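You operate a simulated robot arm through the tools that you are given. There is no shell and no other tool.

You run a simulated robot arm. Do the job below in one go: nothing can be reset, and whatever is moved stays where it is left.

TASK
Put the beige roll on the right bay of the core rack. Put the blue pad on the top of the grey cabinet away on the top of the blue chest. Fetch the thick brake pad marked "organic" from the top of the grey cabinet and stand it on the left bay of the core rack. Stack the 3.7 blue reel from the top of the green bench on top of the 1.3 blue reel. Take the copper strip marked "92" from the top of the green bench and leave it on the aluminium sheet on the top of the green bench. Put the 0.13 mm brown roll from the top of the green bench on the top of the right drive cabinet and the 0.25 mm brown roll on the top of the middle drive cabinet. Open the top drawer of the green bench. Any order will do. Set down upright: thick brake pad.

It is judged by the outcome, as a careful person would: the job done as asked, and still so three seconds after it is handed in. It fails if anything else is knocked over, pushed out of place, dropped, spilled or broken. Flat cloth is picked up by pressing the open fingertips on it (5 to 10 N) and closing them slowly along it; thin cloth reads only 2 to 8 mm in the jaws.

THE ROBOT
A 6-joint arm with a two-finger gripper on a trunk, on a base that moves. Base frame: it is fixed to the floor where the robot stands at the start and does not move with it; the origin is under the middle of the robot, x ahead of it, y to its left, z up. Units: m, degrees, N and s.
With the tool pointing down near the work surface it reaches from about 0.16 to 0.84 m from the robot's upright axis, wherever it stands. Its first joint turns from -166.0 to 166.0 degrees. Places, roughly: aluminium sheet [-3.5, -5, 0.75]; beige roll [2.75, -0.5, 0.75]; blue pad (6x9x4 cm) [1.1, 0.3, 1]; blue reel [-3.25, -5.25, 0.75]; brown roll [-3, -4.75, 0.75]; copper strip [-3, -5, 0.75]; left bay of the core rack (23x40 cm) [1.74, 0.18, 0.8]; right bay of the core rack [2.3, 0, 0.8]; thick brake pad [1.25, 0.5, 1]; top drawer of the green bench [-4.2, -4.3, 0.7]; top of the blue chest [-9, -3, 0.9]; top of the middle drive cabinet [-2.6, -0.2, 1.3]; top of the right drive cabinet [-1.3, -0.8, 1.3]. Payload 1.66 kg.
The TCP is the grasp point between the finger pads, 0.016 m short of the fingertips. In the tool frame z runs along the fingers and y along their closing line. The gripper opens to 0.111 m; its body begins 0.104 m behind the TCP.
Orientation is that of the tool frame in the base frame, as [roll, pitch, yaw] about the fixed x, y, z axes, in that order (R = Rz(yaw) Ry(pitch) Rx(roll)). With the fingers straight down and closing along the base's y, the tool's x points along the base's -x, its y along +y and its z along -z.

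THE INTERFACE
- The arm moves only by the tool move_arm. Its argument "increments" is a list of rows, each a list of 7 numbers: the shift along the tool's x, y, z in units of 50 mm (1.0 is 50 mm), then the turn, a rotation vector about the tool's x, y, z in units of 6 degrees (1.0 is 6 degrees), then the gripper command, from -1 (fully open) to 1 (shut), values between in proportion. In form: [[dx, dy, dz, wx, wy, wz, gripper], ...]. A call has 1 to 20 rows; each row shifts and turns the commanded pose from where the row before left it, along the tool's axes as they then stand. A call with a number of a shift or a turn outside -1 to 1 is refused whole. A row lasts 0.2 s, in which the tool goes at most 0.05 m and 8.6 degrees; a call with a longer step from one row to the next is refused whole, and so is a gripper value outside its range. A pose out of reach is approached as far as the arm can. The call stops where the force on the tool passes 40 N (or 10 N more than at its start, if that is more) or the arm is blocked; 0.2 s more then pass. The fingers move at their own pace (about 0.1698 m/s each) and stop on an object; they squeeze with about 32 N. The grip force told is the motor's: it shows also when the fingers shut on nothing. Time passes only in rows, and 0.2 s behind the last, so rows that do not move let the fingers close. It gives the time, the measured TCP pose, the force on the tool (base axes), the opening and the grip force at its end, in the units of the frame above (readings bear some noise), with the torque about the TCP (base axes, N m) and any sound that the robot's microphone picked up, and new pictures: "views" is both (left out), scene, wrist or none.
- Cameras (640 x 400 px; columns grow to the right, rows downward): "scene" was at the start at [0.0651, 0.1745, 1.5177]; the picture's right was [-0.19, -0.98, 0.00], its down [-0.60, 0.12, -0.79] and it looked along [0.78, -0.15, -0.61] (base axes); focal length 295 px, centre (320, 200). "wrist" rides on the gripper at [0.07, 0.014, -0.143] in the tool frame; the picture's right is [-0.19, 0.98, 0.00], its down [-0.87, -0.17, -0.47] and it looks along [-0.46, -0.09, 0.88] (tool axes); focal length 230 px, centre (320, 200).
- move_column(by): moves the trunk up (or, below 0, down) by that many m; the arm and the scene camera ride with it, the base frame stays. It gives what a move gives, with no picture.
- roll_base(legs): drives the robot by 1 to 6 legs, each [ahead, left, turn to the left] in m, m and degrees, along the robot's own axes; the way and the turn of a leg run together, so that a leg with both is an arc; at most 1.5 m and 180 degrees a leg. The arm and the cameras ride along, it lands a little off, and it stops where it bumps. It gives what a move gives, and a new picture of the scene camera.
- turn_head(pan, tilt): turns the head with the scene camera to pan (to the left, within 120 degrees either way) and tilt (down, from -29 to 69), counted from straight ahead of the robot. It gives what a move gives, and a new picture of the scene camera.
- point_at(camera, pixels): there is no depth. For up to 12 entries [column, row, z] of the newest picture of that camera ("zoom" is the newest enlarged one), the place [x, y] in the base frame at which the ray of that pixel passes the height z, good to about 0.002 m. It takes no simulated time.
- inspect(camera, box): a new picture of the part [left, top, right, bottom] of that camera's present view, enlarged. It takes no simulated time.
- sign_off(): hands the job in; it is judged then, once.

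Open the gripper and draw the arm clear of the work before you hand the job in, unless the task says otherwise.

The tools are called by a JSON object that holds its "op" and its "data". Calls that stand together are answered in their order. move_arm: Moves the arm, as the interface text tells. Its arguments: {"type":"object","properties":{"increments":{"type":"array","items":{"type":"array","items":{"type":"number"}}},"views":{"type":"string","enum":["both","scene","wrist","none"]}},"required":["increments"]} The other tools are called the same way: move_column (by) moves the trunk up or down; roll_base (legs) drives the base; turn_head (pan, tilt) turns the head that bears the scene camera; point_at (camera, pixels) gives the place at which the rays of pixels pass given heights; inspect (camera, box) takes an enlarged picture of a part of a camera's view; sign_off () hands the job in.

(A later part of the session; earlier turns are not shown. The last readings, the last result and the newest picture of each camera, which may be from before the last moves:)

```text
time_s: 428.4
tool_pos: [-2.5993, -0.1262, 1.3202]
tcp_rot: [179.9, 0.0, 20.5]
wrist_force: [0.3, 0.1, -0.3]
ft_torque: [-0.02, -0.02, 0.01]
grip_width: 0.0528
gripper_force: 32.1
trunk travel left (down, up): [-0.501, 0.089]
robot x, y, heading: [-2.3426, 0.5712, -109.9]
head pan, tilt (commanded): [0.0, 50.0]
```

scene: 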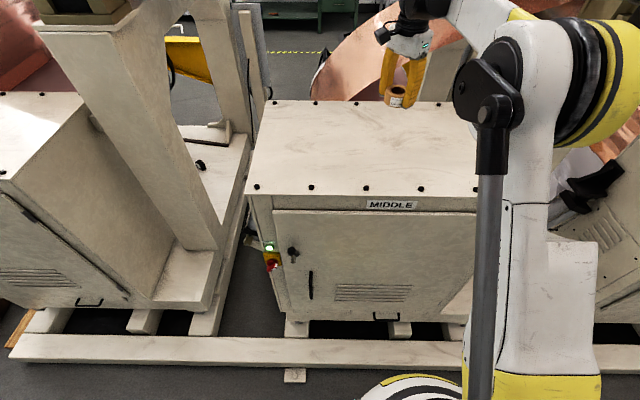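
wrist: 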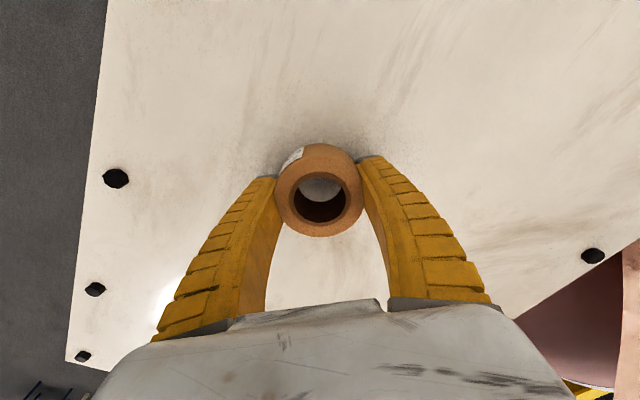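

{"op": "move_arm", "data": {"increments": [[0, 0, 0.06, 0, 0, 0, 1], [0, 0, 0, 0, 0, 0, 1]], "views": "wrist"}}

```text
time_s: 429.0
tool_pos: [-2.5988, -0.1277, 1.3198]
tcp_rot: [179.9, 0.1, 20.4]
wrist_force: [-0.1, -0.7, -0.3]
ft_torque: [0.0, -0.04, -0.06]
grip_width: 0.0529
gripper_force: 32.0
trunk travel left (down, up): [-0.501, 0.089]
robot x, y, heading: [-2.3448, 0.574, -110.0]
head pan, tilt (commanded): [0.0, 50.0]
```

wrist: 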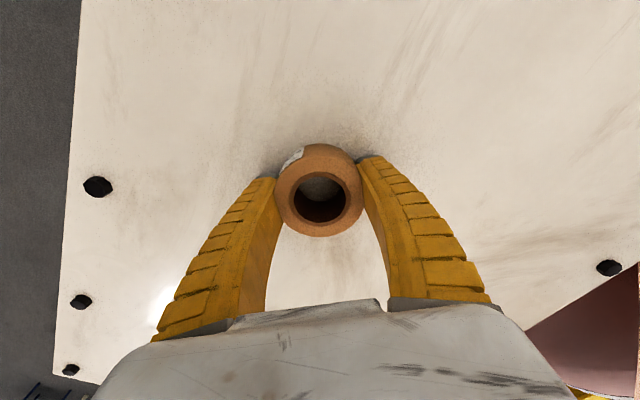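

{"op": "move_arm", "data": {"increments": [[0, 0, 0.06, 0, 0, 0, 1], [0, 0, 0, 0, 0, 0, 1]], "views": "none"}}

```text
time_s: 429.6
tool_pos: [-2.5989, -0.1279, 1.3179]
tcp_rot: [179.9, 0.1, 20.5]
wrist_force: [-1.7, -9.9, 26.9]
ft_torque: [-0.06, 0.01, 0.07]
grip_width: 0.0534
gripper_force: 32.5
trunk travel left (down, up): [-0.501, 0.089]
robot x, y, heading: [-2.3452, 0.5692, -109.9]
head pan, tilt (commanded): [0.0, 50.0]
```

Contact (27 N) at z 1.318. I ease up a hair and open the fingers.

{"op": "move_arm", "data": {"increments": [[0, 0, -0.03, 0, 0, 0, 1], [0, 0, 0, 0, 0, 0, 0], [0, 0, 0, 0, 0, 0, -0.2], [0, 0, 0, 0, 0, 0, -0.5], [0, 0, 0, 0, 0, 0, -0.7], [0, 0, 0, 0, 0, 0, -0.7]], "views": "wrist"}}

```text
time_s: 431.0
tool_pos: [-2.5993, -0.1282, 1.3171]
tcp_rot: [180.0, 0.0, 20.4]
wrist_force: [-1.2, 0.6, 0.3]
ft_torque: [0.0, 0.0, 0.02]
grip_width: 0.0952
gripper_force: 0.8
trunk travel left (down, up): [-0.501, 0.089]
robot x, y, heading: [-2.3428, 0.5723, -110.0]
head pan, tilt (commanded): [0.0, 50.0]
```

wrist: 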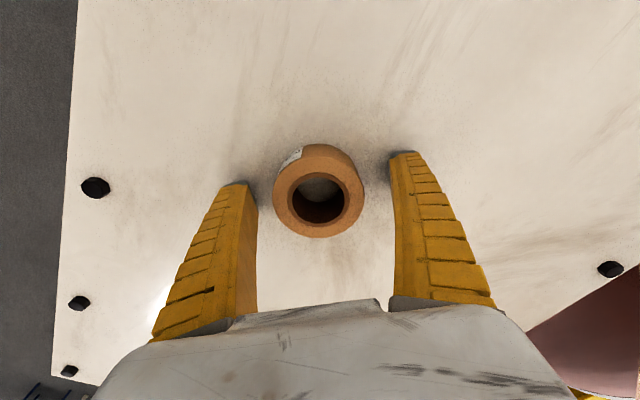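

The 0.25 mm roll lies on the middle cabinet. I rise and retract.

{"op": "move_arm", "data": {"increments": [[0, 0, -0.5, 0, 0, 0, -0.8], [0, 0, -0.9, 0, 0, 0, -1], [0, 0, -0.9, 0, 0, 0, -1], [0, 0, -0.9, 0, 0, 0, -1], [0.853, -0.377, 0, 0, 0, 0, -1], [0.853, -0.377, 0, 0, 0, 0, -1], [0.853, -0.377, 0, 0, 0, 0, -1], [0.853, -0.377, 0, 0, 0, 0, -1], [0.853, -0.377, 0, 0, 0, 0, -1], [0.853, -0.377, 0, 0, 0, 0, -1], [0, 0, 0, 0, 0, 0, -1]], "views": "scene"}}

{"op": "inspect", "data": {"camera": "scene", "box": [230, 90, 560, 250]}}

```text
time_s: 433.4
tool_pos: [-2.4004, 0.0638, 1.4776]
tcp_rot: [-179.9, 0.0, 20.5]
wrist_force: [-0.3, 0.2, -0.1]
ft_torque: [0.07, -0.04, 0.0]
grip_width: 0.111
gripper_force: 0.1
trunk travel left (down, up): [-0.501, 0.089]
robot x, y, heading: [-2.3405, 0.57, -109.8]
head pan, tilt (commanded): [0.0, 50.0]
```

scene: 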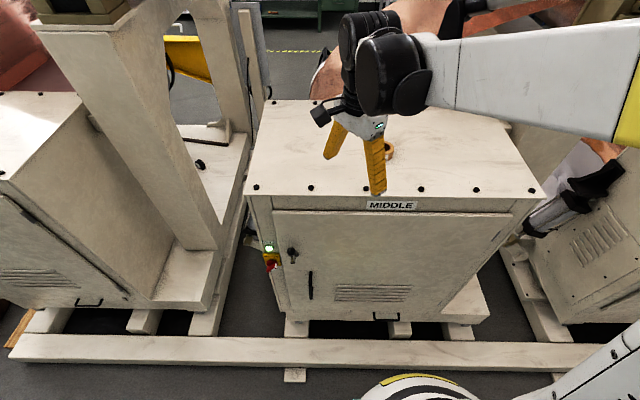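

```text
1.94 times, centred on (395, 170) of scene
```

zoom: 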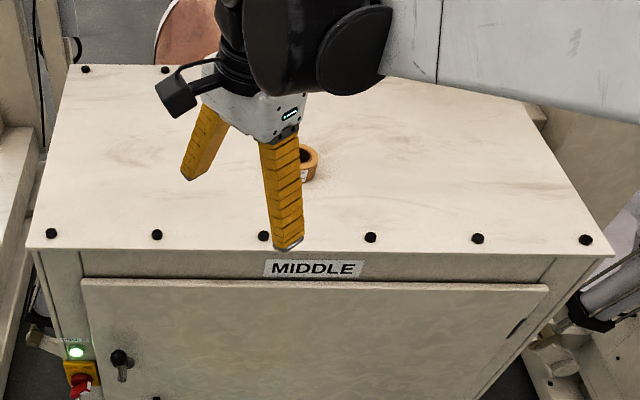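

The roll sits well on MIDDLE. I head back to the bench: away from the cabinet, then sideways along the aisle.

{"op": "roll_base", "data": {"legs": [[-0.22, 0, 0], [0, 1.4, 0], [0, 1.4, 0]]}}

```text
time_s: 448.6
tool_pos: [0.3821, -0.7581, 1.4771]
tcp_rot: [180.0, 0.0, 19.8]
wrist_force: [0.4, -0.5, -0.9]
ft_torque: [0.02, 0.01, 0.0]
grip_width: 0.1109
gripper_force: 0.1
trunk travel left (down, up): [-0.501, 0.089]
robot x, y, heading: [0.4409, -0.2567, -110.6]
head pan, tilt (commanded): [0.0, 50.0]
```

scene: 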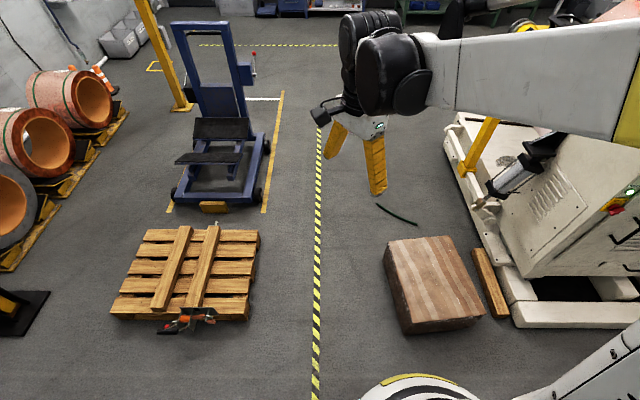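

The way ahead is clear along the dashed line. I drive through the corridor and over to the green bench, keeping my heading toward it.

{"op": "roll_base", "data": {"legs": [[0.93, 0.2, 0], [1.48, 0.03, 0], [0.65, -0.76, 0], [0.65, -0.76, 0]]}}

```text
time_s: 470.3
tool_pos: [-2.1272, -3.8214, 1.4781]
tcp_rot: [179.9, 0.1, 20.6]
wrist_force: [0.2, 0.2, 0.4]
ft_torque: [0.02, 0.01, -0.02]
grip_width: 0.1108
gripper_force: 0.0
trunk travel left (down, up): [-0.501, 0.089]
robot x, y, heading: [-2.0723, -3.321, -110.2]
head pan, tilt (commanded): [0.0, 50.0]
```

scene: 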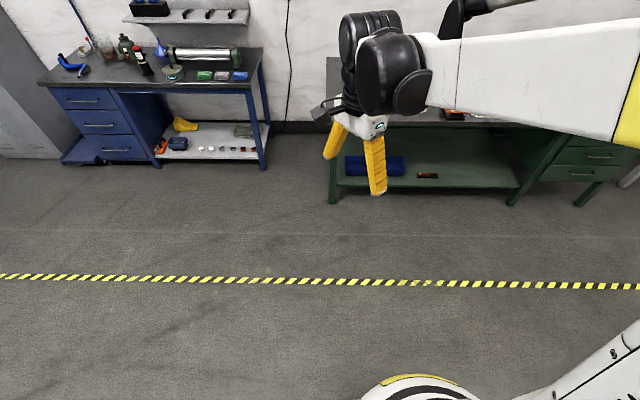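

I move on to stand before the drawers at the right end of the bench.

{"op": "roll_base", "data": {"legs": [[0.25, -0.8, 0], [0.25, -0.8, 0]]}}

{"op": "turn_head", "data": {"pan": 0, "tilt": 45}}

```text
time_s: 478.7
tool_pos: [-3.7883, -3.7459, 1.4789]
tcp_rot: [179.9, 0.0, 20.4]
wrist_force: [-0.3, -0.8, 0.0]
ft_torque: [0.02, -0.03, 0.0]
grip_width: 0.1113
gripper_force: 0.0
trunk travel left (down, up): [-0.501, 0.089]
robot x, y, heading: [-3.7335, -3.2433, -110.2]
head pan, tilt (commanded): [0.0, 50.0]
```

scene: 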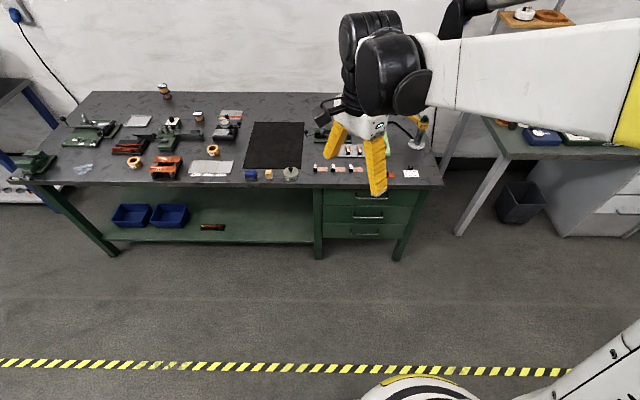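

```text
time_s: 479.4
tool_pos: [-3.7879, -3.7462, 1.4783]
tcp_rot: [179.9, 0.0, 20.5]
wrist_force: [-0.6, -0.1, 0.0]
ft_torque: [0.0, 0.01, -0.01]
grip_width: 0.1109
gripper_force: 0.1
trunk travel left (down, up): [-0.501, 0.089]
robot x, y, heading: [-3.7338, -3.2384, -110.1]
head pan, tilt (commanded): [0.0, 45.0]
```

scene: 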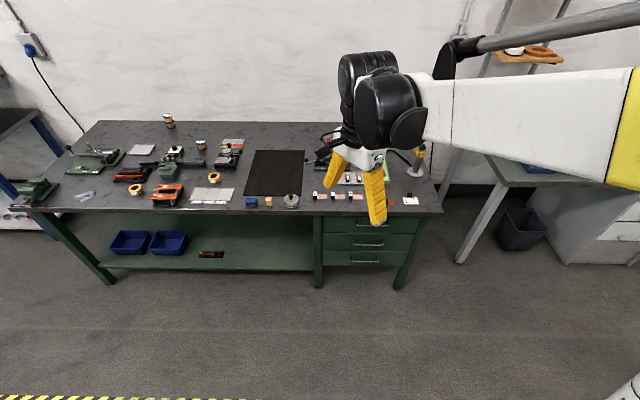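

{"op": "inspect", "data": {"camera": "scene", "box": [290, 180, 460, 300]}}

{"op": "move_column", "data": {"by": -0.35}}

{"op": "turn_head", "data": {"pan": 0, "tilt": 30}}

{"op": "inspect", "data": {"camera": "scene", "box": [290, 180, 460, 320]}}

```text
3.33 times, centred on (375, 240) of scene
```

zoom: 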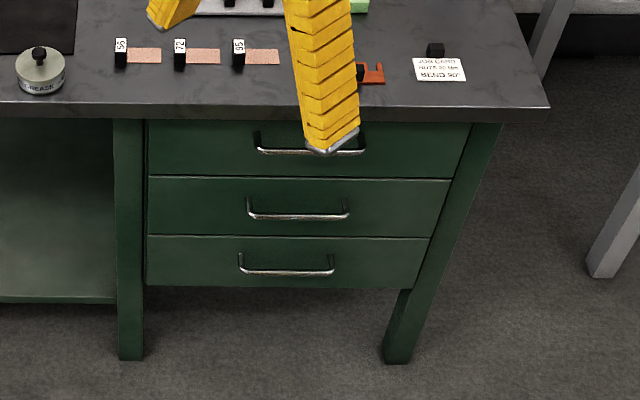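

```text
time_s: 482.8
tool_pos: [-3.788, -3.7447, 1.1279]
tcp_rot: [179.9, 0.0, 20.3]
wrist_force: [0.4, -0.5, 1.4]
ft_torque: [-0.02, 0.02, 0.05]
grip_width: 0.1109
gripper_force: 0.1
trunk travel left (down, up): [-0.151, 0.439]
robot x, y, heading: [-3.7351, -3.2403, -109.9]
head pan, tilt (commanded): [0.0, 45.0]
```

```text
time_s: 483.6
tool_pos: [-3.7889, -3.7457, 1.1271]
tcp_rot: [180.0, 0.0, 20.4]
wrist_force: [-0.2, -0.2, -0.1]
ft_torque: [-0.02, 0.01, 0.0]
grip_width: 0.1109
gripper_force: 0.0
trunk travel left (down, up): [-0.151, 0.439]
robot x, y, heading: [-3.7349, -3.2415, -109.9]
head pan, tilt (commanded): [0.0, 30.0]
```

scene: 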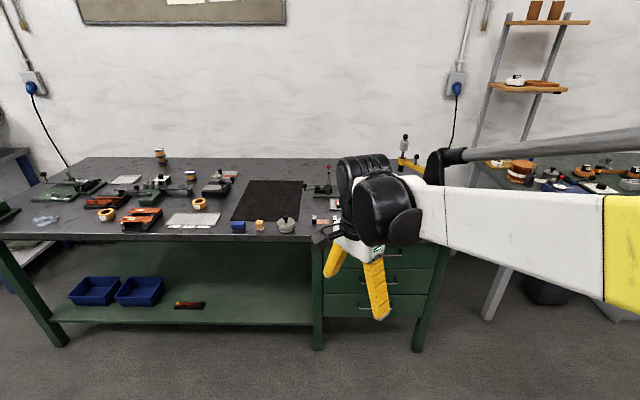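

```text
2.86 times, centred on (375, 250) of scene
```

zoom: 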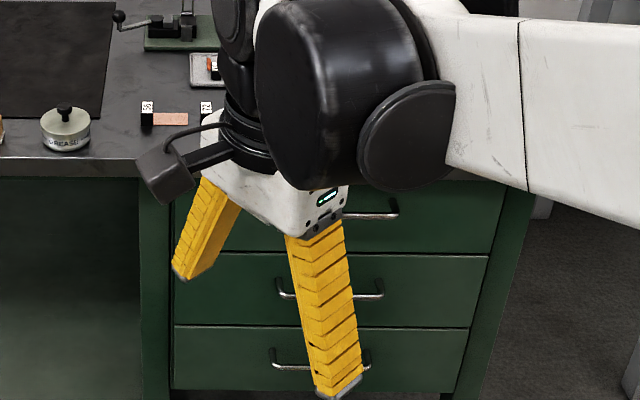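

The top drawer's bar handle is hidden by the arm. I swing the arm to the left to see it and measure it.

{"op": "move_arm", "data": {"increments": [[0.957, -0.277, 0, 0, 0, 0, -1], [0.957, -0.277, 0, 0, 0, 0, -1], [0.957, -0.277, 0, 0, 0, 0, -1], [0.957, -0.277, 0, 0, 0, 0, -1], [0.957, -0.277, 0, 0, 0, 0, -1], [0.957, -0.277, 0, 0, 0, 0, -1], [0.957, -0.277, 0, 0, 0, 0, -1], [0.957, -0.277, 0, 0, 0, 0, -1], [0.957, -0.277, 0, 0, 0, 0, -1], [0.957, -0.277, 0, 0, 0, 0, -1], [0.957, -0.277, 0, 0, 0, 0, -1], [0, 0, 0, 0, 0, 0, -1]], "views": "scene"}}

{"op": "inspect", "data": {"camera": "scene", "box": [300, 200, 460, 320]}}

```text
time_s: 486.4
tool_pos: [-3.3729, -3.4373, 1.1248]
tcp_rot: [179.8, -0.1, 16.7]
wrist_force: [0.3, -0.8, 0.2]
ft_torque: [-0.05, -0.02, -0.01]
grip_width: 0.1108
gripper_force: 0.0
trunk travel left (down, up): [-0.151, 0.439]
robot x, y, heading: [-3.7317, -3.2402, -109.9]
head pan, tilt (commanded): [0.0, 30.0]
stopped in row 12: the arm was blocked; the commanded pose is now the measured one
```

scene: 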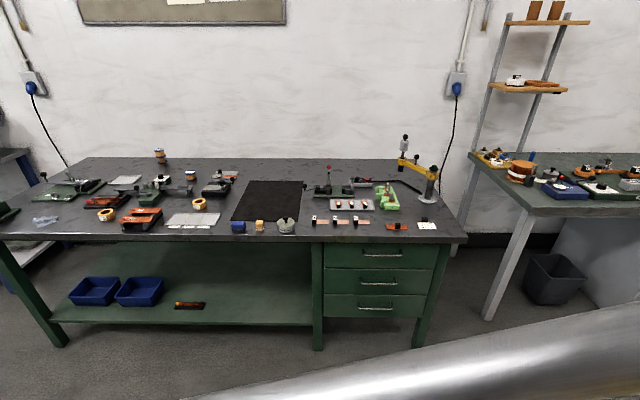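

```text
3.33 times, centred on (380, 260) of scene
```

zoom: 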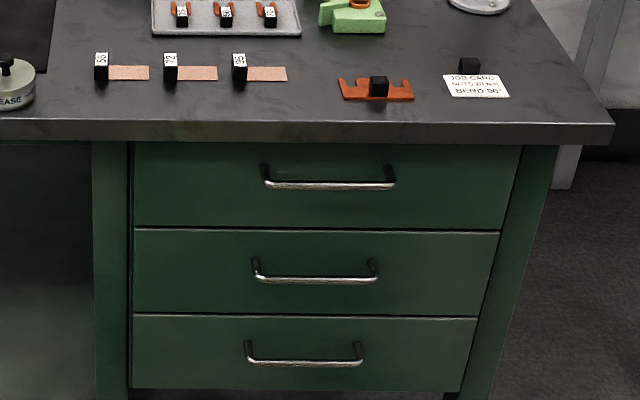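

{"op": "point_at", "data": {"camera": "scene", "pixels": [[363.5, 254.9, 0.7], [363.5, 254.9, 0.74], [363.5, 254.9, 0.78], [402.5, 255.5, 0.7], [402.5, 255.5, 0.74], [402.5, 255.5, 0.78], [320, 242, 0.8], [320, 236, 0.84], [319, 349, 0.0], [417, 349, 0.0]]}}

```text
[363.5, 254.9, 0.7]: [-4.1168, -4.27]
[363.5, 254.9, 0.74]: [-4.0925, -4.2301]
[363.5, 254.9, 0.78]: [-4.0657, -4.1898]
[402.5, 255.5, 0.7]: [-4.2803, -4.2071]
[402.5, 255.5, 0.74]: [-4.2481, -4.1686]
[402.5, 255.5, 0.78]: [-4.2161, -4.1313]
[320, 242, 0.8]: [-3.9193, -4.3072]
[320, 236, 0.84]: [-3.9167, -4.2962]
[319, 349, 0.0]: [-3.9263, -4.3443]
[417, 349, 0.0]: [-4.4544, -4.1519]
```

The handle bar is at about z 0.73, from (-4.10,-4.24) to (-4.26,-4.18). I bring the arm back to the front and turn the tool so the jaws will close vertically on the bar.

{"op": "move_arm", "data": {"increments": [[-0.92, 0.12, 0, 0, 0, 0, -1], [-0.92, 0.12, 0, 0, 0, 0, -1], [-0.92, 0.12, 0, 0, 0, 0, -1], [-0.92, 0.12, 0, 0, 0, 0, -1], [-0.92, 0.12, 0, 0, 0, 0, -1], [-0.92, 0.12, 0, 0, 0, 0, -1], [-0.92, 0.12, 0, 0, 0, 0, -1], [-0.92, 0.12, 0, 0, 0, 0, -1], [-0.92, 0.12, 0, 0, 0, 0, -1], [-0.92, 0.12, 0, 0, 0, 0, -1], [-0.92, 0.12, 0, 0, 0, 0, -1], [-0.92, 0.12, 0, 0, 0, 0, -1], [0, 0, 0, 0, 0, 0.9, -1], [0, 0, 0, 0, 0, 0.9, -1], [0, 0, 0, 0, 0, 0.9, -1], [0, 0, 0, 0, 0, 0.9, -1], [0, 0, 0, 0, 0, 0.9, -1], [0, 0, 0, 0, 0, 0.9, -1], [0, 0, 0, 0, 0, 0.7, -1], [0, 0, 0, 0, 0, 0, -1]], "views": "none"}}

```text
time_s: 490.6
tool_pos: [-3.8783, -3.6662, 1.1254]
tcp_rot: [180.0, -0.2, -19.6]
wrist_force: [0.1, -0.4, 0.1]
ft_torque: [-0.04, 0.01, -0.01]
grip_width: 0.1109
gripper_force: 0.2
trunk travel left (down, up): [-0.151, 0.439]
robot x, y, heading: [-3.7319, -3.2416, -110.3]
head pan, tilt (commanded): [0.0, 30.0]
```

{"op": "move_arm", "data": {"increments": [[0, 0.95, 0, 0, 0, 0, -1], [0, 0.95, 0, 0, 0, 0, -1], [0, 0.95, 0, 0, 0, 0, -1], [0, 0.95, 0, 0, 0, 0, -1], [0, 0, 0, -0.9, 0, 0, -1], [0, 0, 0, -0.9, 0, 0, -1], [0, 0, 0, -0.9, 0, 0, -1], [0, 0, 0, -0.9, 0, 0, -1], [0, 0, 0, -0.9, 0, 0, -1], [0, 0, 0, -0.9, 0, 0, -1], [0, 0, 0, -0.9, 0, 0, -1], [0, 0, 0, -0.9, 0, 0, -1], [0, 0, 0, -0.9, 0, 0, -1], [0, 0, 0, -0.9, 0, 0, -1], [0, 0, 0, -0.9, 0, 0, -1], [0, 0, 0, -0.9, 0, 0, -1], [0, 0, 0, -0.9, 0, 0, -1], [0, 0, 0, 0, 0, 0, -1]], "views": "both"}}

```text
time_s: 494.4
tool_pos: [-3.9407, -3.8442, 1.125]
tcp_rot: [109.6, -0.1, -19.5]
wrist_force: [-0.3, -0.2, -0.5]
ft_torque: [-0.01, 0.01, 0.0]
grip_width: 0.1109
gripper_force: 0.2
trunk travel left (down, up): [-0.151, 0.439]
robot x, y, heading: [-3.7359, -3.2425, -109.8]
head pan, tilt (commanded): [0.0, 30.0]
```

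scene: 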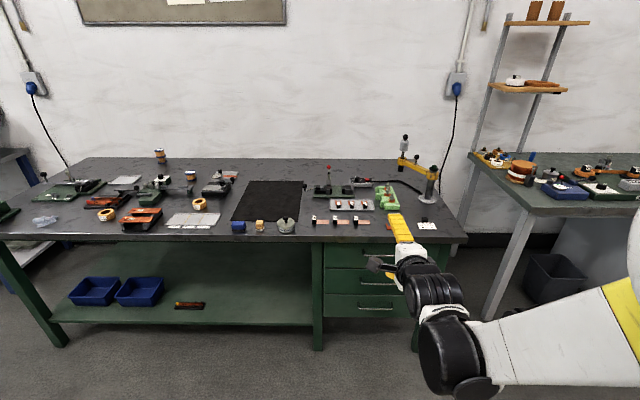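
wrist: 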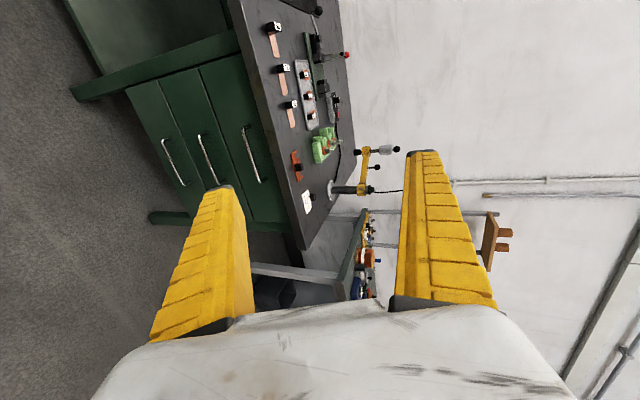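

The tool now points forward, 20° below horizontal, jaws vertical; the wrist view shows the handle at (250,155). I roll forward 0.2 m and right 0.1 m, and lower the trunk.

{"op": "roll_base", "data": {"legs": [[0.2, -0.1, 0]]}}

{"op": "move_column", "data": {"by": -0.14}}

```text
time_s: 496.1
tool_pos: [-4.1012, -3.9967, 1.1249]
tcp_rot: [109.8, -0.1, -19.5]
wrist_force: [-0.3, 0.3, -0.8]
ft_torque: [0.05, 0.03, 0.0]
grip_width: 0.1109
gripper_force: 0.0
trunk travel left (down, up): [-0.151, 0.439]
robot x, y, heading: [-3.891, -3.3909, -110.1]
head pan, tilt (commanded): [0.0, 30.0]
```

scene: 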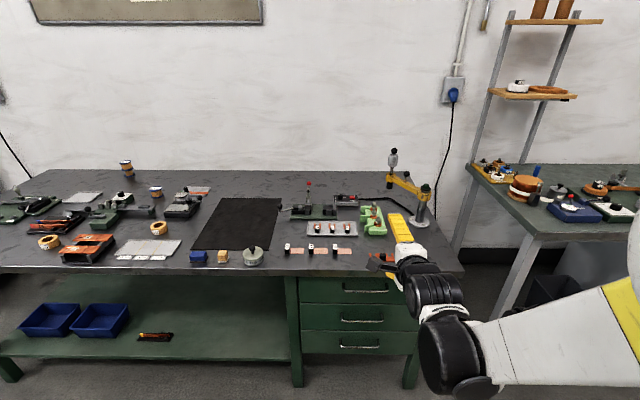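

```text
time_s: 497.7
tool_pos: [-4.1009, -3.9953, 0.9862]
tcp_rot: [109.7, -0.1, -19.6]
wrist_force: [0.5, 0.1, 0.8]
ft_torque: [-0.03, 0.01, -0.01]
grip_width: 0.1108
gripper_force: 0.0
trunk travel left (down, up): [-0.011, 0.579]
robot x, y, heading: [-3.8926, -3.3922, -110.0]
head pan, tilt (commanded): [0.0, 30.0]
```

{"op": "move_arm", "data": {"increments": [[0, -0.8, 0.286, 0, 0, 0, 0], [0, -0.8, 0.286, 0, 0, 0, 0], [0, -0.8, 0.286, 0, 0, 0, 0], [0, -0.8, 0.286, 0, 0, 0, 0], [0, -0.8, 0.286, 0, 0, 0, 0], [0, -0.8, 0.286, 0, 0, 0, 0], [0, 0, 0, 0, 0, 0, 0]], "views": "both"}}

{"op": "inspect", "data": {"camera": "wrist", "box": [180, 60, 460, 260]}}

```text
time_s: 499.3
tool_pos: [-4.1335, -4.0826, 0.833]
tcp_rot: [110.0, -0.2, -19.5]
wrist_force: [0.7, -0.4, 0.1]
ft_torque: [-0.02, 0.01, 0.03]
grip_width: 0.0577
gripper_force: 1.2
out of reach, approached as far as the arm can: row 2, 3, 4, 5, 6
trunk travel left (down, up): [-0.011, 0.579]
robot x, y, heading: [-3.8929, -3.3933, -110.0]
head pan, tilt (commanded): [0.0, 30.0]
```

scene: 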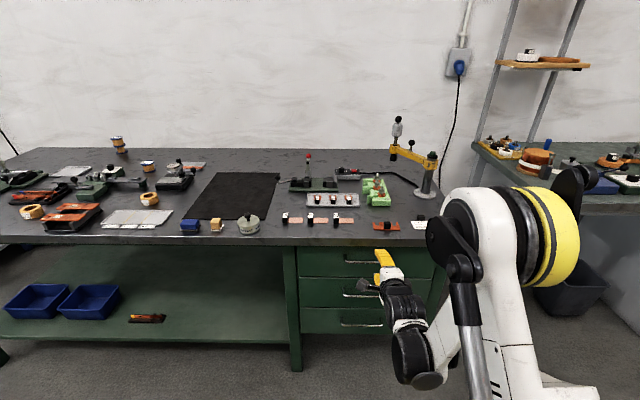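
wrist: 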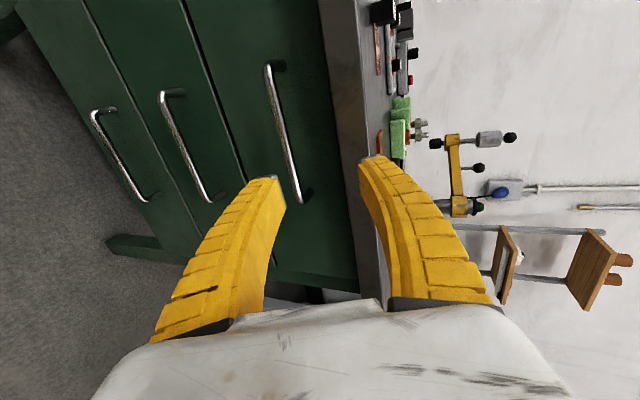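

```text
2.00 times, centred on (320, 160) of wrist
```

zoom: 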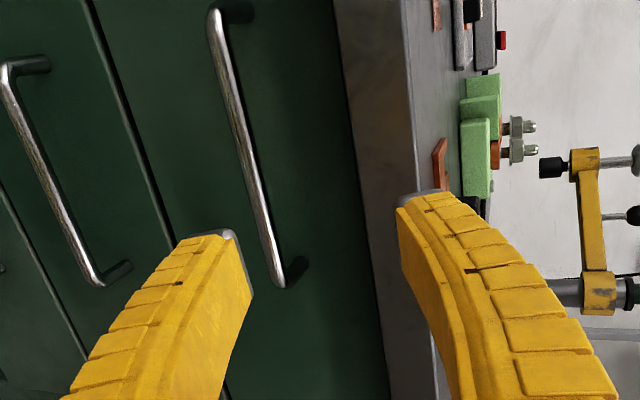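

At this tilt the arm cannot get low enough (z 0.833). I look closely at the handle from both cameras to plan a steeper approach.

{"op": "inspect", "data": {"camera": "scene", "box": [280, 210, 440, 340]}}

{"op": "point_at", "data": {"camera": "wrist", "pixels": [[267.5, 67.5, 0.7], [267.5, 67.5, 0.74], [267.5, 67.5, 0.72], [283, 130, 0.7], [283, 130, 0.72], [283, 130, 0.74], [299, 200, 0.72]]}}

```text
3.08 times, centred on (360, 275) of scene
```

zoom: 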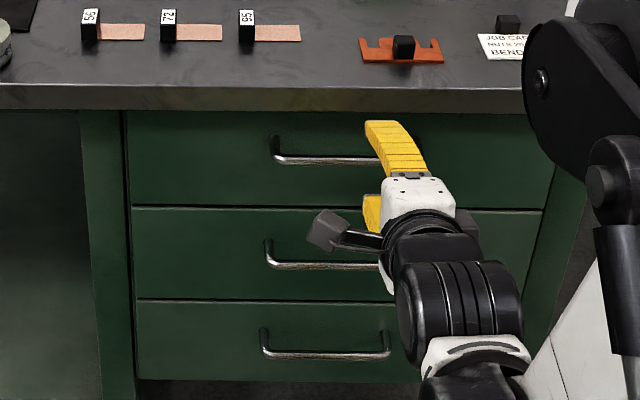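

```text
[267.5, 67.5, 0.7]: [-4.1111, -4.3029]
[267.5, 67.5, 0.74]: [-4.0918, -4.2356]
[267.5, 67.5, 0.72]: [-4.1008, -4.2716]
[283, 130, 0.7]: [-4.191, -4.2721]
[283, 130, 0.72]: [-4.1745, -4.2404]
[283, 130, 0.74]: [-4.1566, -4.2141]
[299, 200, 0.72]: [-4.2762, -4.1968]
```

{"op": "point_at", "data": {"camera": "scene", "pixels": [[346, 261.4, 0.7], [346, 261.4, 0.72], [346, 261.4, 0.74], [346, 261.4, 0.76], [347, 254, 0.72], [347, 254, 0.74], [340, 248, 0.82], [340, 240, 0.84], [340, 246, 0.8]]}}

```text
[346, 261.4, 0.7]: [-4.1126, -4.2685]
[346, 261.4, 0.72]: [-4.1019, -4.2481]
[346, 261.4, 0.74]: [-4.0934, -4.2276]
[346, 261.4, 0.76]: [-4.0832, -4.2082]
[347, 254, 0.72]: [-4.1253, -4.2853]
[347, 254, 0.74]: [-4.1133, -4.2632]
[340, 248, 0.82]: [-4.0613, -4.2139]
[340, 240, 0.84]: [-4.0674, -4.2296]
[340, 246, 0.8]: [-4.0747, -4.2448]
```

The bar is at z≈0.75, n≈-5.355, about 4 cm off the drawer face and level with the bench edge. A tilt of 50° from vertical fits under the edge. I raise a little and change the tilt.

{"op": "move_arm", "data": {"increments": [[0, 0.9, -0.32, 0, 0, 0, 0], [0, 0.9, -0.32, 0, 0, 0, 0], [0, 0, 0, 0.85, 0, 0, 0.2], [0, 0, 0, 0.85, 0, 0, 0.2], [0, 0, 0, 0.85, 0, 0, 0.2], [0, 0, 0, 0.8, 0, 0, 0.3], [0, 0, 0, 0, 0, 0, 0.3]], "views": "wrist"}}

```text
time_s: 500.9
tool_pos: [-4.1318, -4.0822, 0.9306]
tcp_rot: [129.9, -0.1, -19.4]
wrist_force: [0.2, 1.5, -0.6]
ft_torque: [0.01, 0.0, 0.01]
grip_width: 0.0411
gripper_force: 2.1
trunk travel left (down, up): [-0.011, 0.579]
robot x, y, heading: [-3.8917, -3.3937, -109.9]
head pan, tilt (commanded): [0.0, 30.0]
```

wrist: 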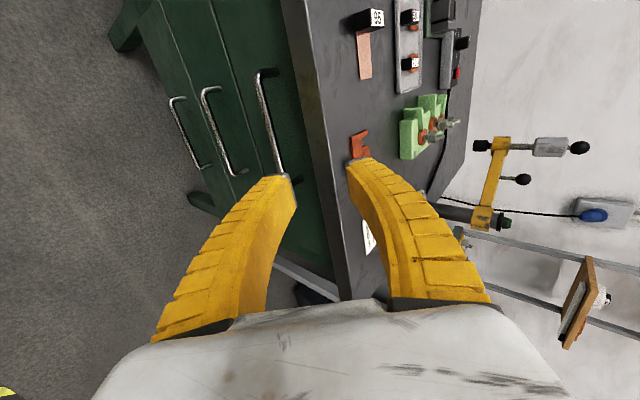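

{"op": "move_arm", "data": {"increments": [[0.033, -0.339, 0.703, 0, 0, 0, 0.3], [0.033, -0.339, 0.703, 0, 0, 0, 0.3], [0.033, -0.339, 0.703, 0, 0, 0, 0.3], [0.033, -0.339, 0.703, 0, 0, 0, 0.3], [0, 0, 0, 0, 0, 0, 0.3]], "views": "both"}}

{"op": "inspect", "data": {"camera": "wrist", "box": [220, 80, 420, 260]}}

{"op": "inspect", "data": {"camera": "scene", "box": [300, 220, 420, 310]}}

```text
time_s: 502.1
tool_pos: [-4.1463, -4.1455, 0.79]
tcp_rot: [129.8, 0.0, -19.5]
wrist_force: [-0.4, 0.0, -0.5]
ft_torque: [0.0, 0.01, 0.04]
grip_width: 0.0413
gripper_force: 1.3
trunk travel left (down, up): [-0.011, 0.579]
robot x, y, heading: [-3.8938, -3.3916, -110.0]
head pan, tilt (commanded): [0.0, 30.0]
```

scene: 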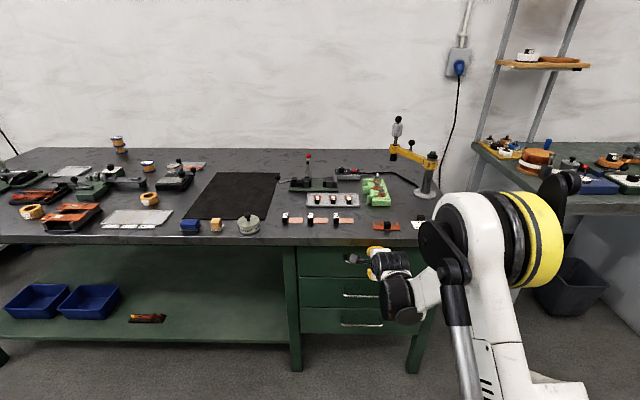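
wrist: 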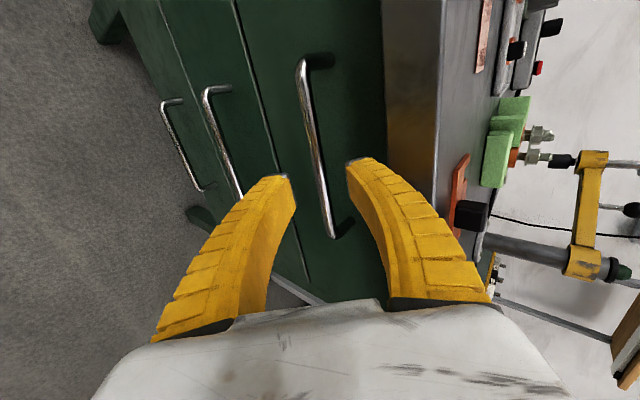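

```text
2.22 times, centred on (320, 170) of wrist
```

zoom: 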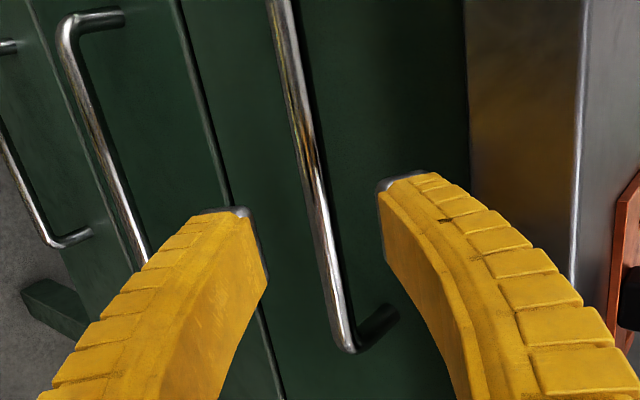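

```text
4.44 times, centred on (360, 265) of scene
```

zoom: 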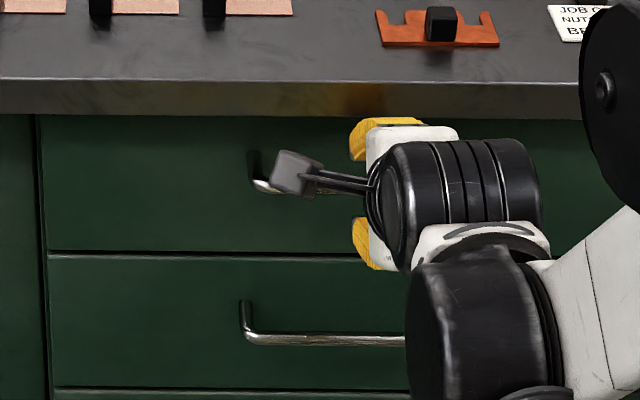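

The bar lies right on the tool axis (crossing (320,165)). I advance along the fingers in steps.

{"op": "move_arm", "data": {"increments": [[0, 0, 0.35, 0, 0, 0, 0.3], [0, 0, 0.35, 0, 0, 0, 0.3], [0, 0, 0, 0, 0, 0, 0.3]], "views": "wrist"}}

{"op": "inspect", "data": {"camera": "wrist", "box": [220, 80, 420, 260]}}

```text
time_s: 502.9
tool_pos: [-4.1568, -4.1697, 0.7659]
tcp_rot: [129.8, -0.2, -19.5]
wrist_force: [0.0, -0.1, 0.5]
ft_torque: [-0.05, -0.03, 0.02]
grip_width: 0.0414
gripper_force: 2.4
trunk travel left (down, up): [-0.011, 0.579]
robot x, y, heading: [-3.893, -3.3925, -110.4]
head pan, tilt (commanded): [0.0, 30.0]
```

wrist: 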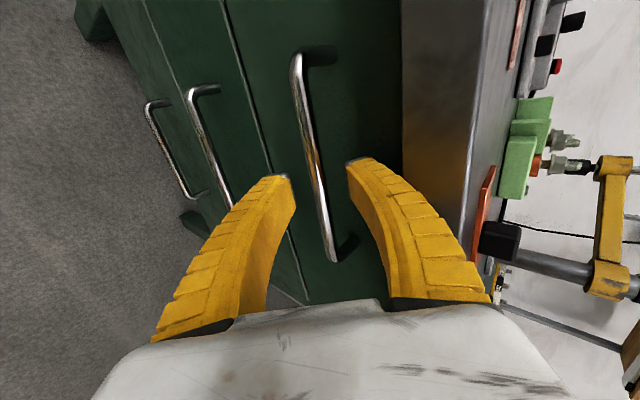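

```text
2.22 times, centred on (320, 170) of wrist
```

zoom: 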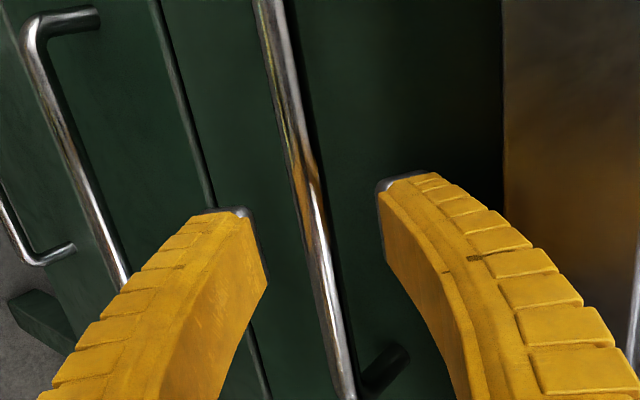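

{"op": "move_arm", "data": {"increments": [[0, 0, 0.2, 0, 0, 0, 0.3], [0, 0, 0, 0, 0, 0, 0.3]], "views": "wrist"}}

{"op": "inspect", "data": {"camera": "wrist", "box": [220, 80, 420, 260]}}

```text
time_s: 503.5
tool_pos: [-4.1585, -4.1774, 0.7591]
tcp_rot: [129.8, -0.1, -19.5]
wrist_force: [0.1, -0.6, -0.2]
ft_torque: [0.0, -0.01, -0.03]
grip_width: 0.0411
gripper_force: 1.8
trunk travel left (down, up): [-0.011, 0.579]
robot x, y, heading: [-3.8987, -3.3919, -109.8]
head pan, tilt (commanded): [0.0, 30.0]
```

wrist: 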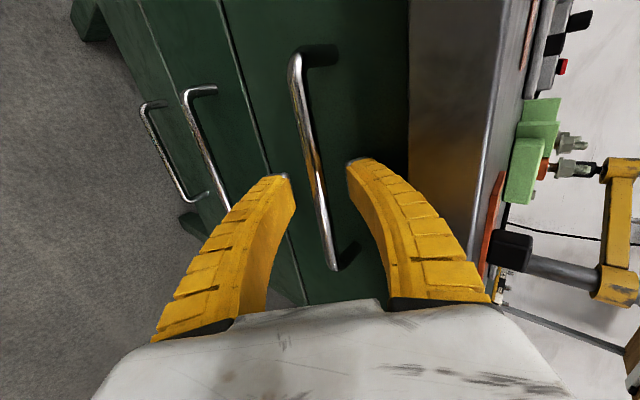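

```text
2.22 times, centred on (320, 170) of wrist
```

zoom: 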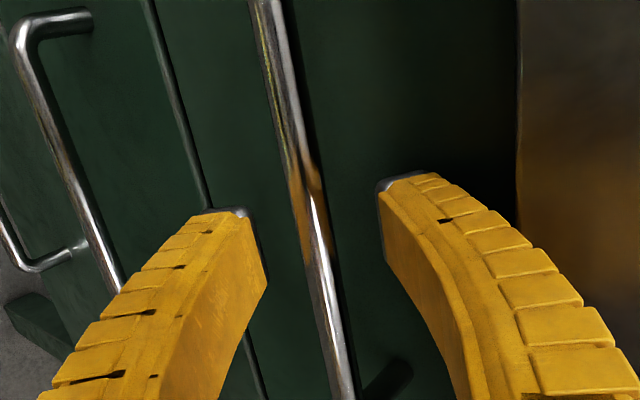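

{"op": "move_arm", "data": {"increments": [[0, 0, 0.2, 0, 0, 0, 0.35], [0, 0, 0, 0, 0, 0, 0.35]], "views": "wrist"}}

{"op": "inspect", "data": {"camera": "scene", "box": [300, 220, 420, 310]}}

```text
time_s: 504.1
tool_pos: [-4.1608, -4.185, 0.7529]
tcp_rot: [129.8, -0.1, -19.5]
wrist_force: [0.2, 2.7, 0.6]
ft_torque: [-0.08, 0.01, -0.03]
grip_width: 0.0384
gripper_force: 0.9
trunk travel left (down, up): [-0.011, 0.579]
robot x, y, heading: [-3.8931, -3.391, -109.6]
head pan, tilt (commanded): [0.0, 30.0]
```

wrist: 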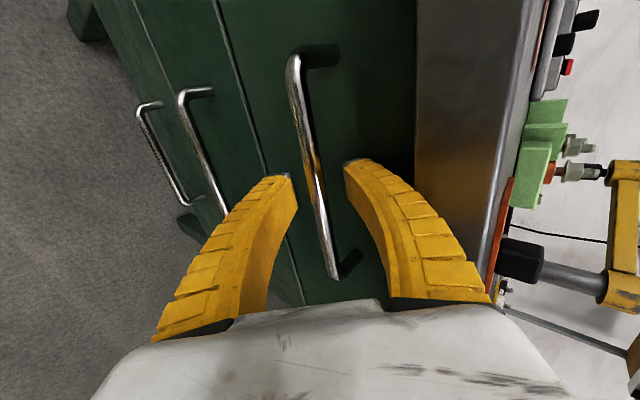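

```text
4.44 times, centred on (360, 265) of scene
```

zoom: 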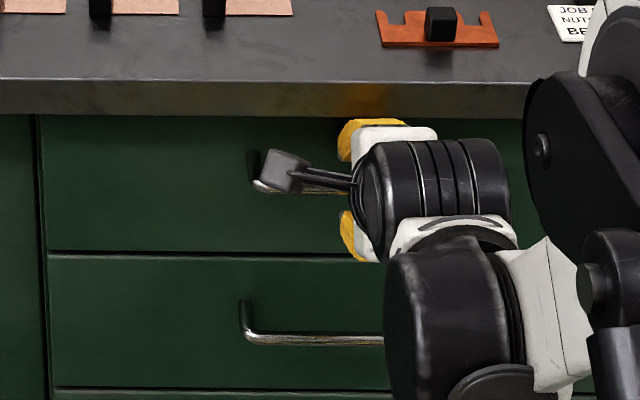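

Slight touch (2.7 N) and the bar is about at the tool point. I close on it.

{"op": "move_arm", "data": {"increments": [[0, 0, 0, 0, 0, 0, 0.6], [0, 0, 0, 0, 0, 0, 0.8], [0, 0, 0, 0, 0, 0, 1], [0, 0, 0, 0, 0, 0, 1], [0, 0, 0, 0, 0, 0, 1]], "views": "wrist"}}

{"op": "inspect", "data": {"camera": "wrist", "box": [220, 80, 420, 300]}}

```text
time_s: 505.3
tool_pos: [-4.1609, -4.1857, 0.752]
tcp_rot: [130.0, -0.1, -19.5]
wrist_force: [-0.1, 0.4, -19.8]
ft_torque: [-0.02, 0.0, -0.1]
grip_width: 0.0075
gripper_force: 32.8
trunk travel left (down, up): [-0.011, 0.579]
robot x, y, heading: [-3.8945, -3.3925, -110.0]
head pan, tilt (commanded): [0.0, 30.0]
```

wrist: 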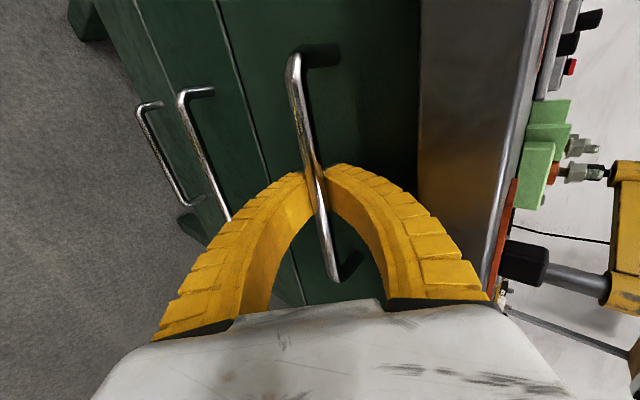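

```text
1.82 times, centred on (320, 190) of wrist
```

zoom: 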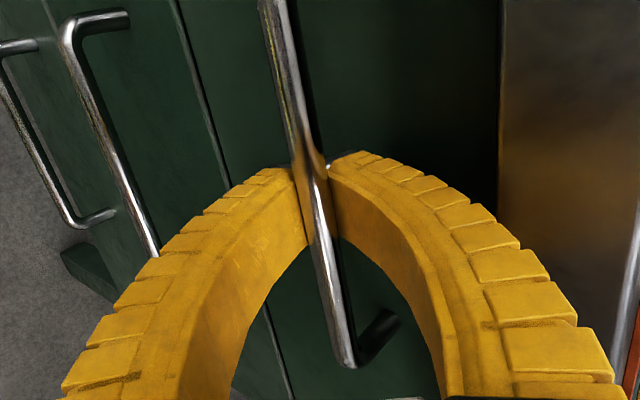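

The bar is gripped (7.5 mm, 33 N). I pull straight back toward me, slowly.

{"op": "move_arm", "data": {"increments": [[0, -0.13, -0.153, 0, 0, 0, 1], [0, -0.2, -0.24, 0, 0, 0, 1], [0, -0.257, -0.307, 0, 0, 0, 1], [0, -0.257, -0.307, 0, 0, 0, 1], [0, 0, 0, 0, 0, 0, 1]], "views": "both"}}

```text
time_s: 506.5
tool_pos: [-4.1374, -4.1257, 0.7524]
tcp_rot: [130.1, 0.0, -19.6]
wrist_force: [4.5, -0.1, -21.1]
ft_torque: [-0.04, -0.04, -0.05]
grip_width: 0.0066
gripper_force: 33.4
trunk travel left (down, up): [-0.011, 0.579]
robot x, y, heading: [-3.8988, -3.3907, -110.0]
head pan, tilt (commanded): [0.0, 30.0]
```

scene: 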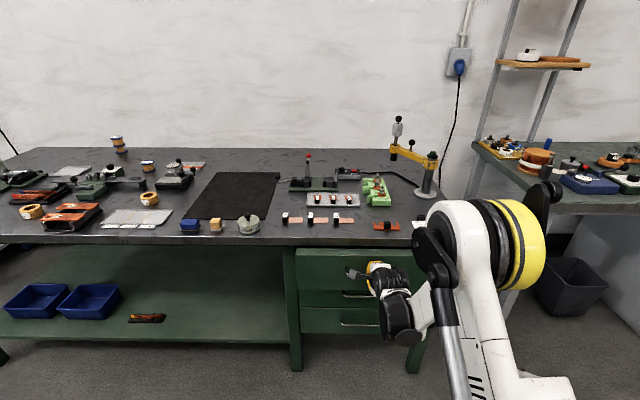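
wrist: 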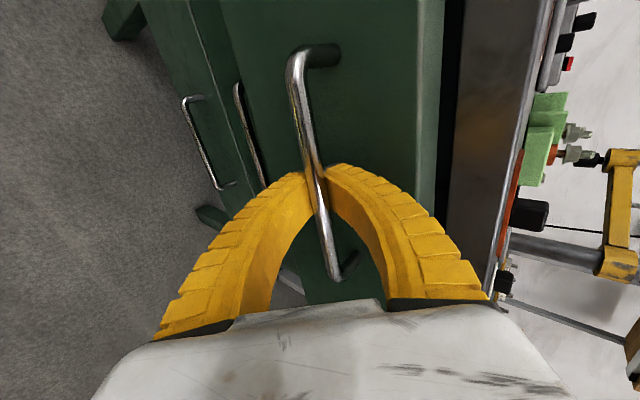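

The drawer is sliding out. I keep pulling.

{"op": "move_arm", "data": {"increments": [[0, -0.257, -0.307, 0, 0, 0, 1], [0, -0.257, -0.307, 0, 0, 0, 1], [0, -0.257, -0.307, 0, 0, 0, 1], [0, -0.257, -0.307, 0, 0, 0, 1], [0, -0.257, -0.307, 0, 0, 0, 1], [0, -0.257, -0.307, 0, 0, 0, 1], [0, -0.257, -0.307, 0, 0, 0, 1], [0, 0, 0, 0, 0, 0, 1]], "views": "both"}}

```text
time_s: 507.7
tool_pos: [-4.1081, -4.0474, 0.7512]
tcp_rot: [130.5, 0.0, -19.3]
wrist_force: [2.2, 0.2, -30.3]
ft_torque: [-0.22, -0.31, 0.34]
grip_width: 0.0062
gripper_force: 33.1
out of reach, approached as far as the arm can: row 5
trunk travel left (down, up): [-0.011, 0.579]
robot x, y, heading: [-3.893, -3.3927, -110.0]
head pan, tilt (commanded): [0.0, 30.0]
stopped in row 5: the force on the tool passed its limit at 46 N (the readings are from after the stop); the commanded pose is now the measured one
```

scene: 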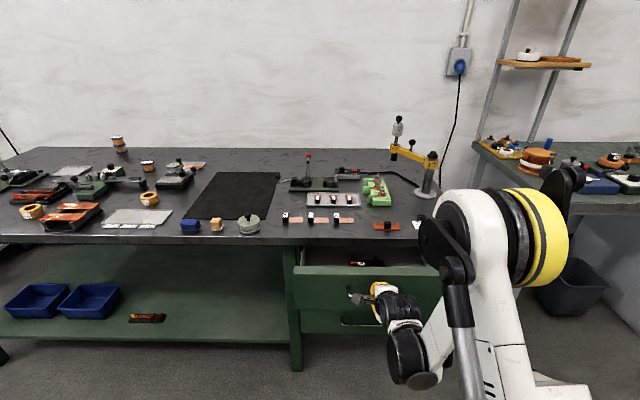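
wrist: 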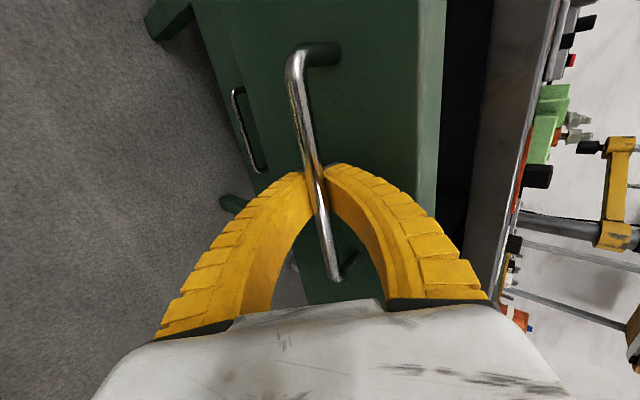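

The drawer is out about 0.15 m and the arm is at its inner limit. I relieve the vertical load a little, then continue pulling with the base.

{"op": "move_arm", "data": {"increments": [[0, -0.046, 0.038, 0, 0, 0, 1], [0, -0.046, 0.038, 0, 0, 0, 1], [0, 0, 0, 0, 0, 0, 1]], "views": "none"}}

```text
time_s: 508.5
tool_pos: [-4.1077, -4.0473, 0.7518]
tcp_rot: [130.6, -0.1, -19.2]
wrist_force: [6.6, -3.9, -25.7]
ft_torque: [-0.1, -0.12, -0.05]
grip_width: 0.0059
gripper_force: 32.7
out of reach, approached as far as the arm can: row 1
trunk travel left (down, up): [-0.011, 0.579]
robot x, y, heading: [-3.8936, -3.3905, -109.9]
head pan, tilt (commanded): [0.0, 30.0]
```

{"op": "roll_base", "data": {"legs": [[-0.07, 0, 0]]}}

```text
time_s: 509.5
tool_pos: [-4.083, -3.9819, 0.7522]
tcp_rot: [130.7, -0.1, -19.3]
wrist_force: [9.3, -2.3, -26.6]
ft_torque: [-0.13, -0.05, -0.1]
grip_width: 0.0063
gripper_force: 31.8
trunk travel left (down, up): [-0.011, 0.579]
robot x, y, heading: [-3.8717, -3.3248, -110.0]
head pan, tilt (commanded): [0.0, 30.0]
```

scene: 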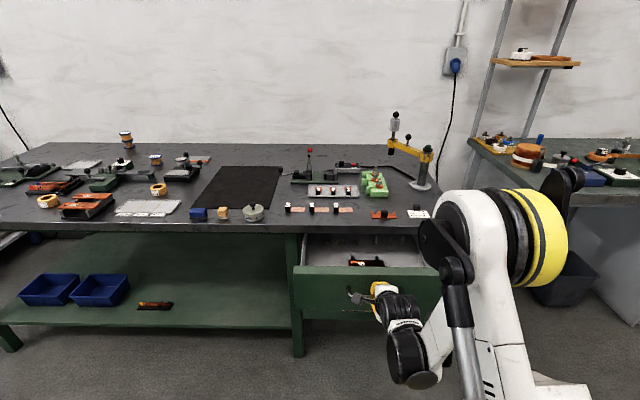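

That works; the drawer is out about 0.22 m. I pull another 0.08 m.

{"op": "roll_base", "data": {"legs": [[-0.08, 0, 0]]}}

{"op": "inspect", "data": {"camera": "scene", "box": [260, 200, 470, 350]}}

```text
time_s: 510.7
tool_pos: [-4.0521, -3.9035, 0.7491]
tcp_rot: [131.0, -0.1, -19.1]
wrist_force: [1.5, 1.0, -19.2]
ft_torque: [-0.12, -0.06, -0.07]
grip_width: 0.0059
gripper_force: 30.6
trunk travel left (down, up): [-0.011, 0.579]
robot x, y, heading: [-3.8426, -3.2464, -109.8]
head pan, tilt (commanded): [0.0, 30.0]
stopped in leg 1: the force on the tool passed its limit at 41 N (the readings are from after the stop); the commanded pose is now the measured one
```

scene: 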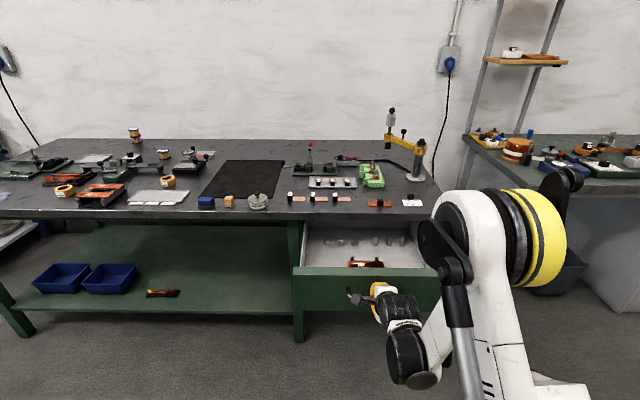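

```text
2.67 times, centred on (365, 275) of scene
```

zoom: 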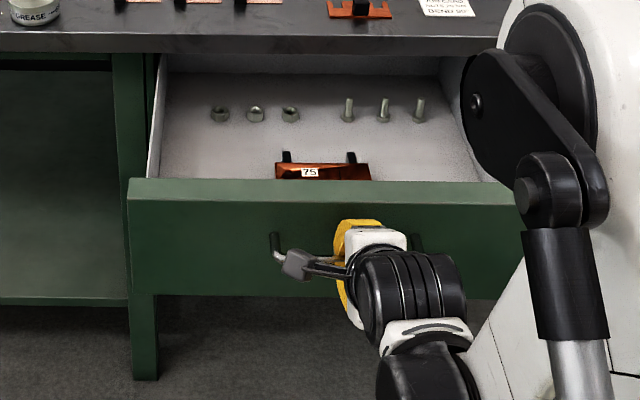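

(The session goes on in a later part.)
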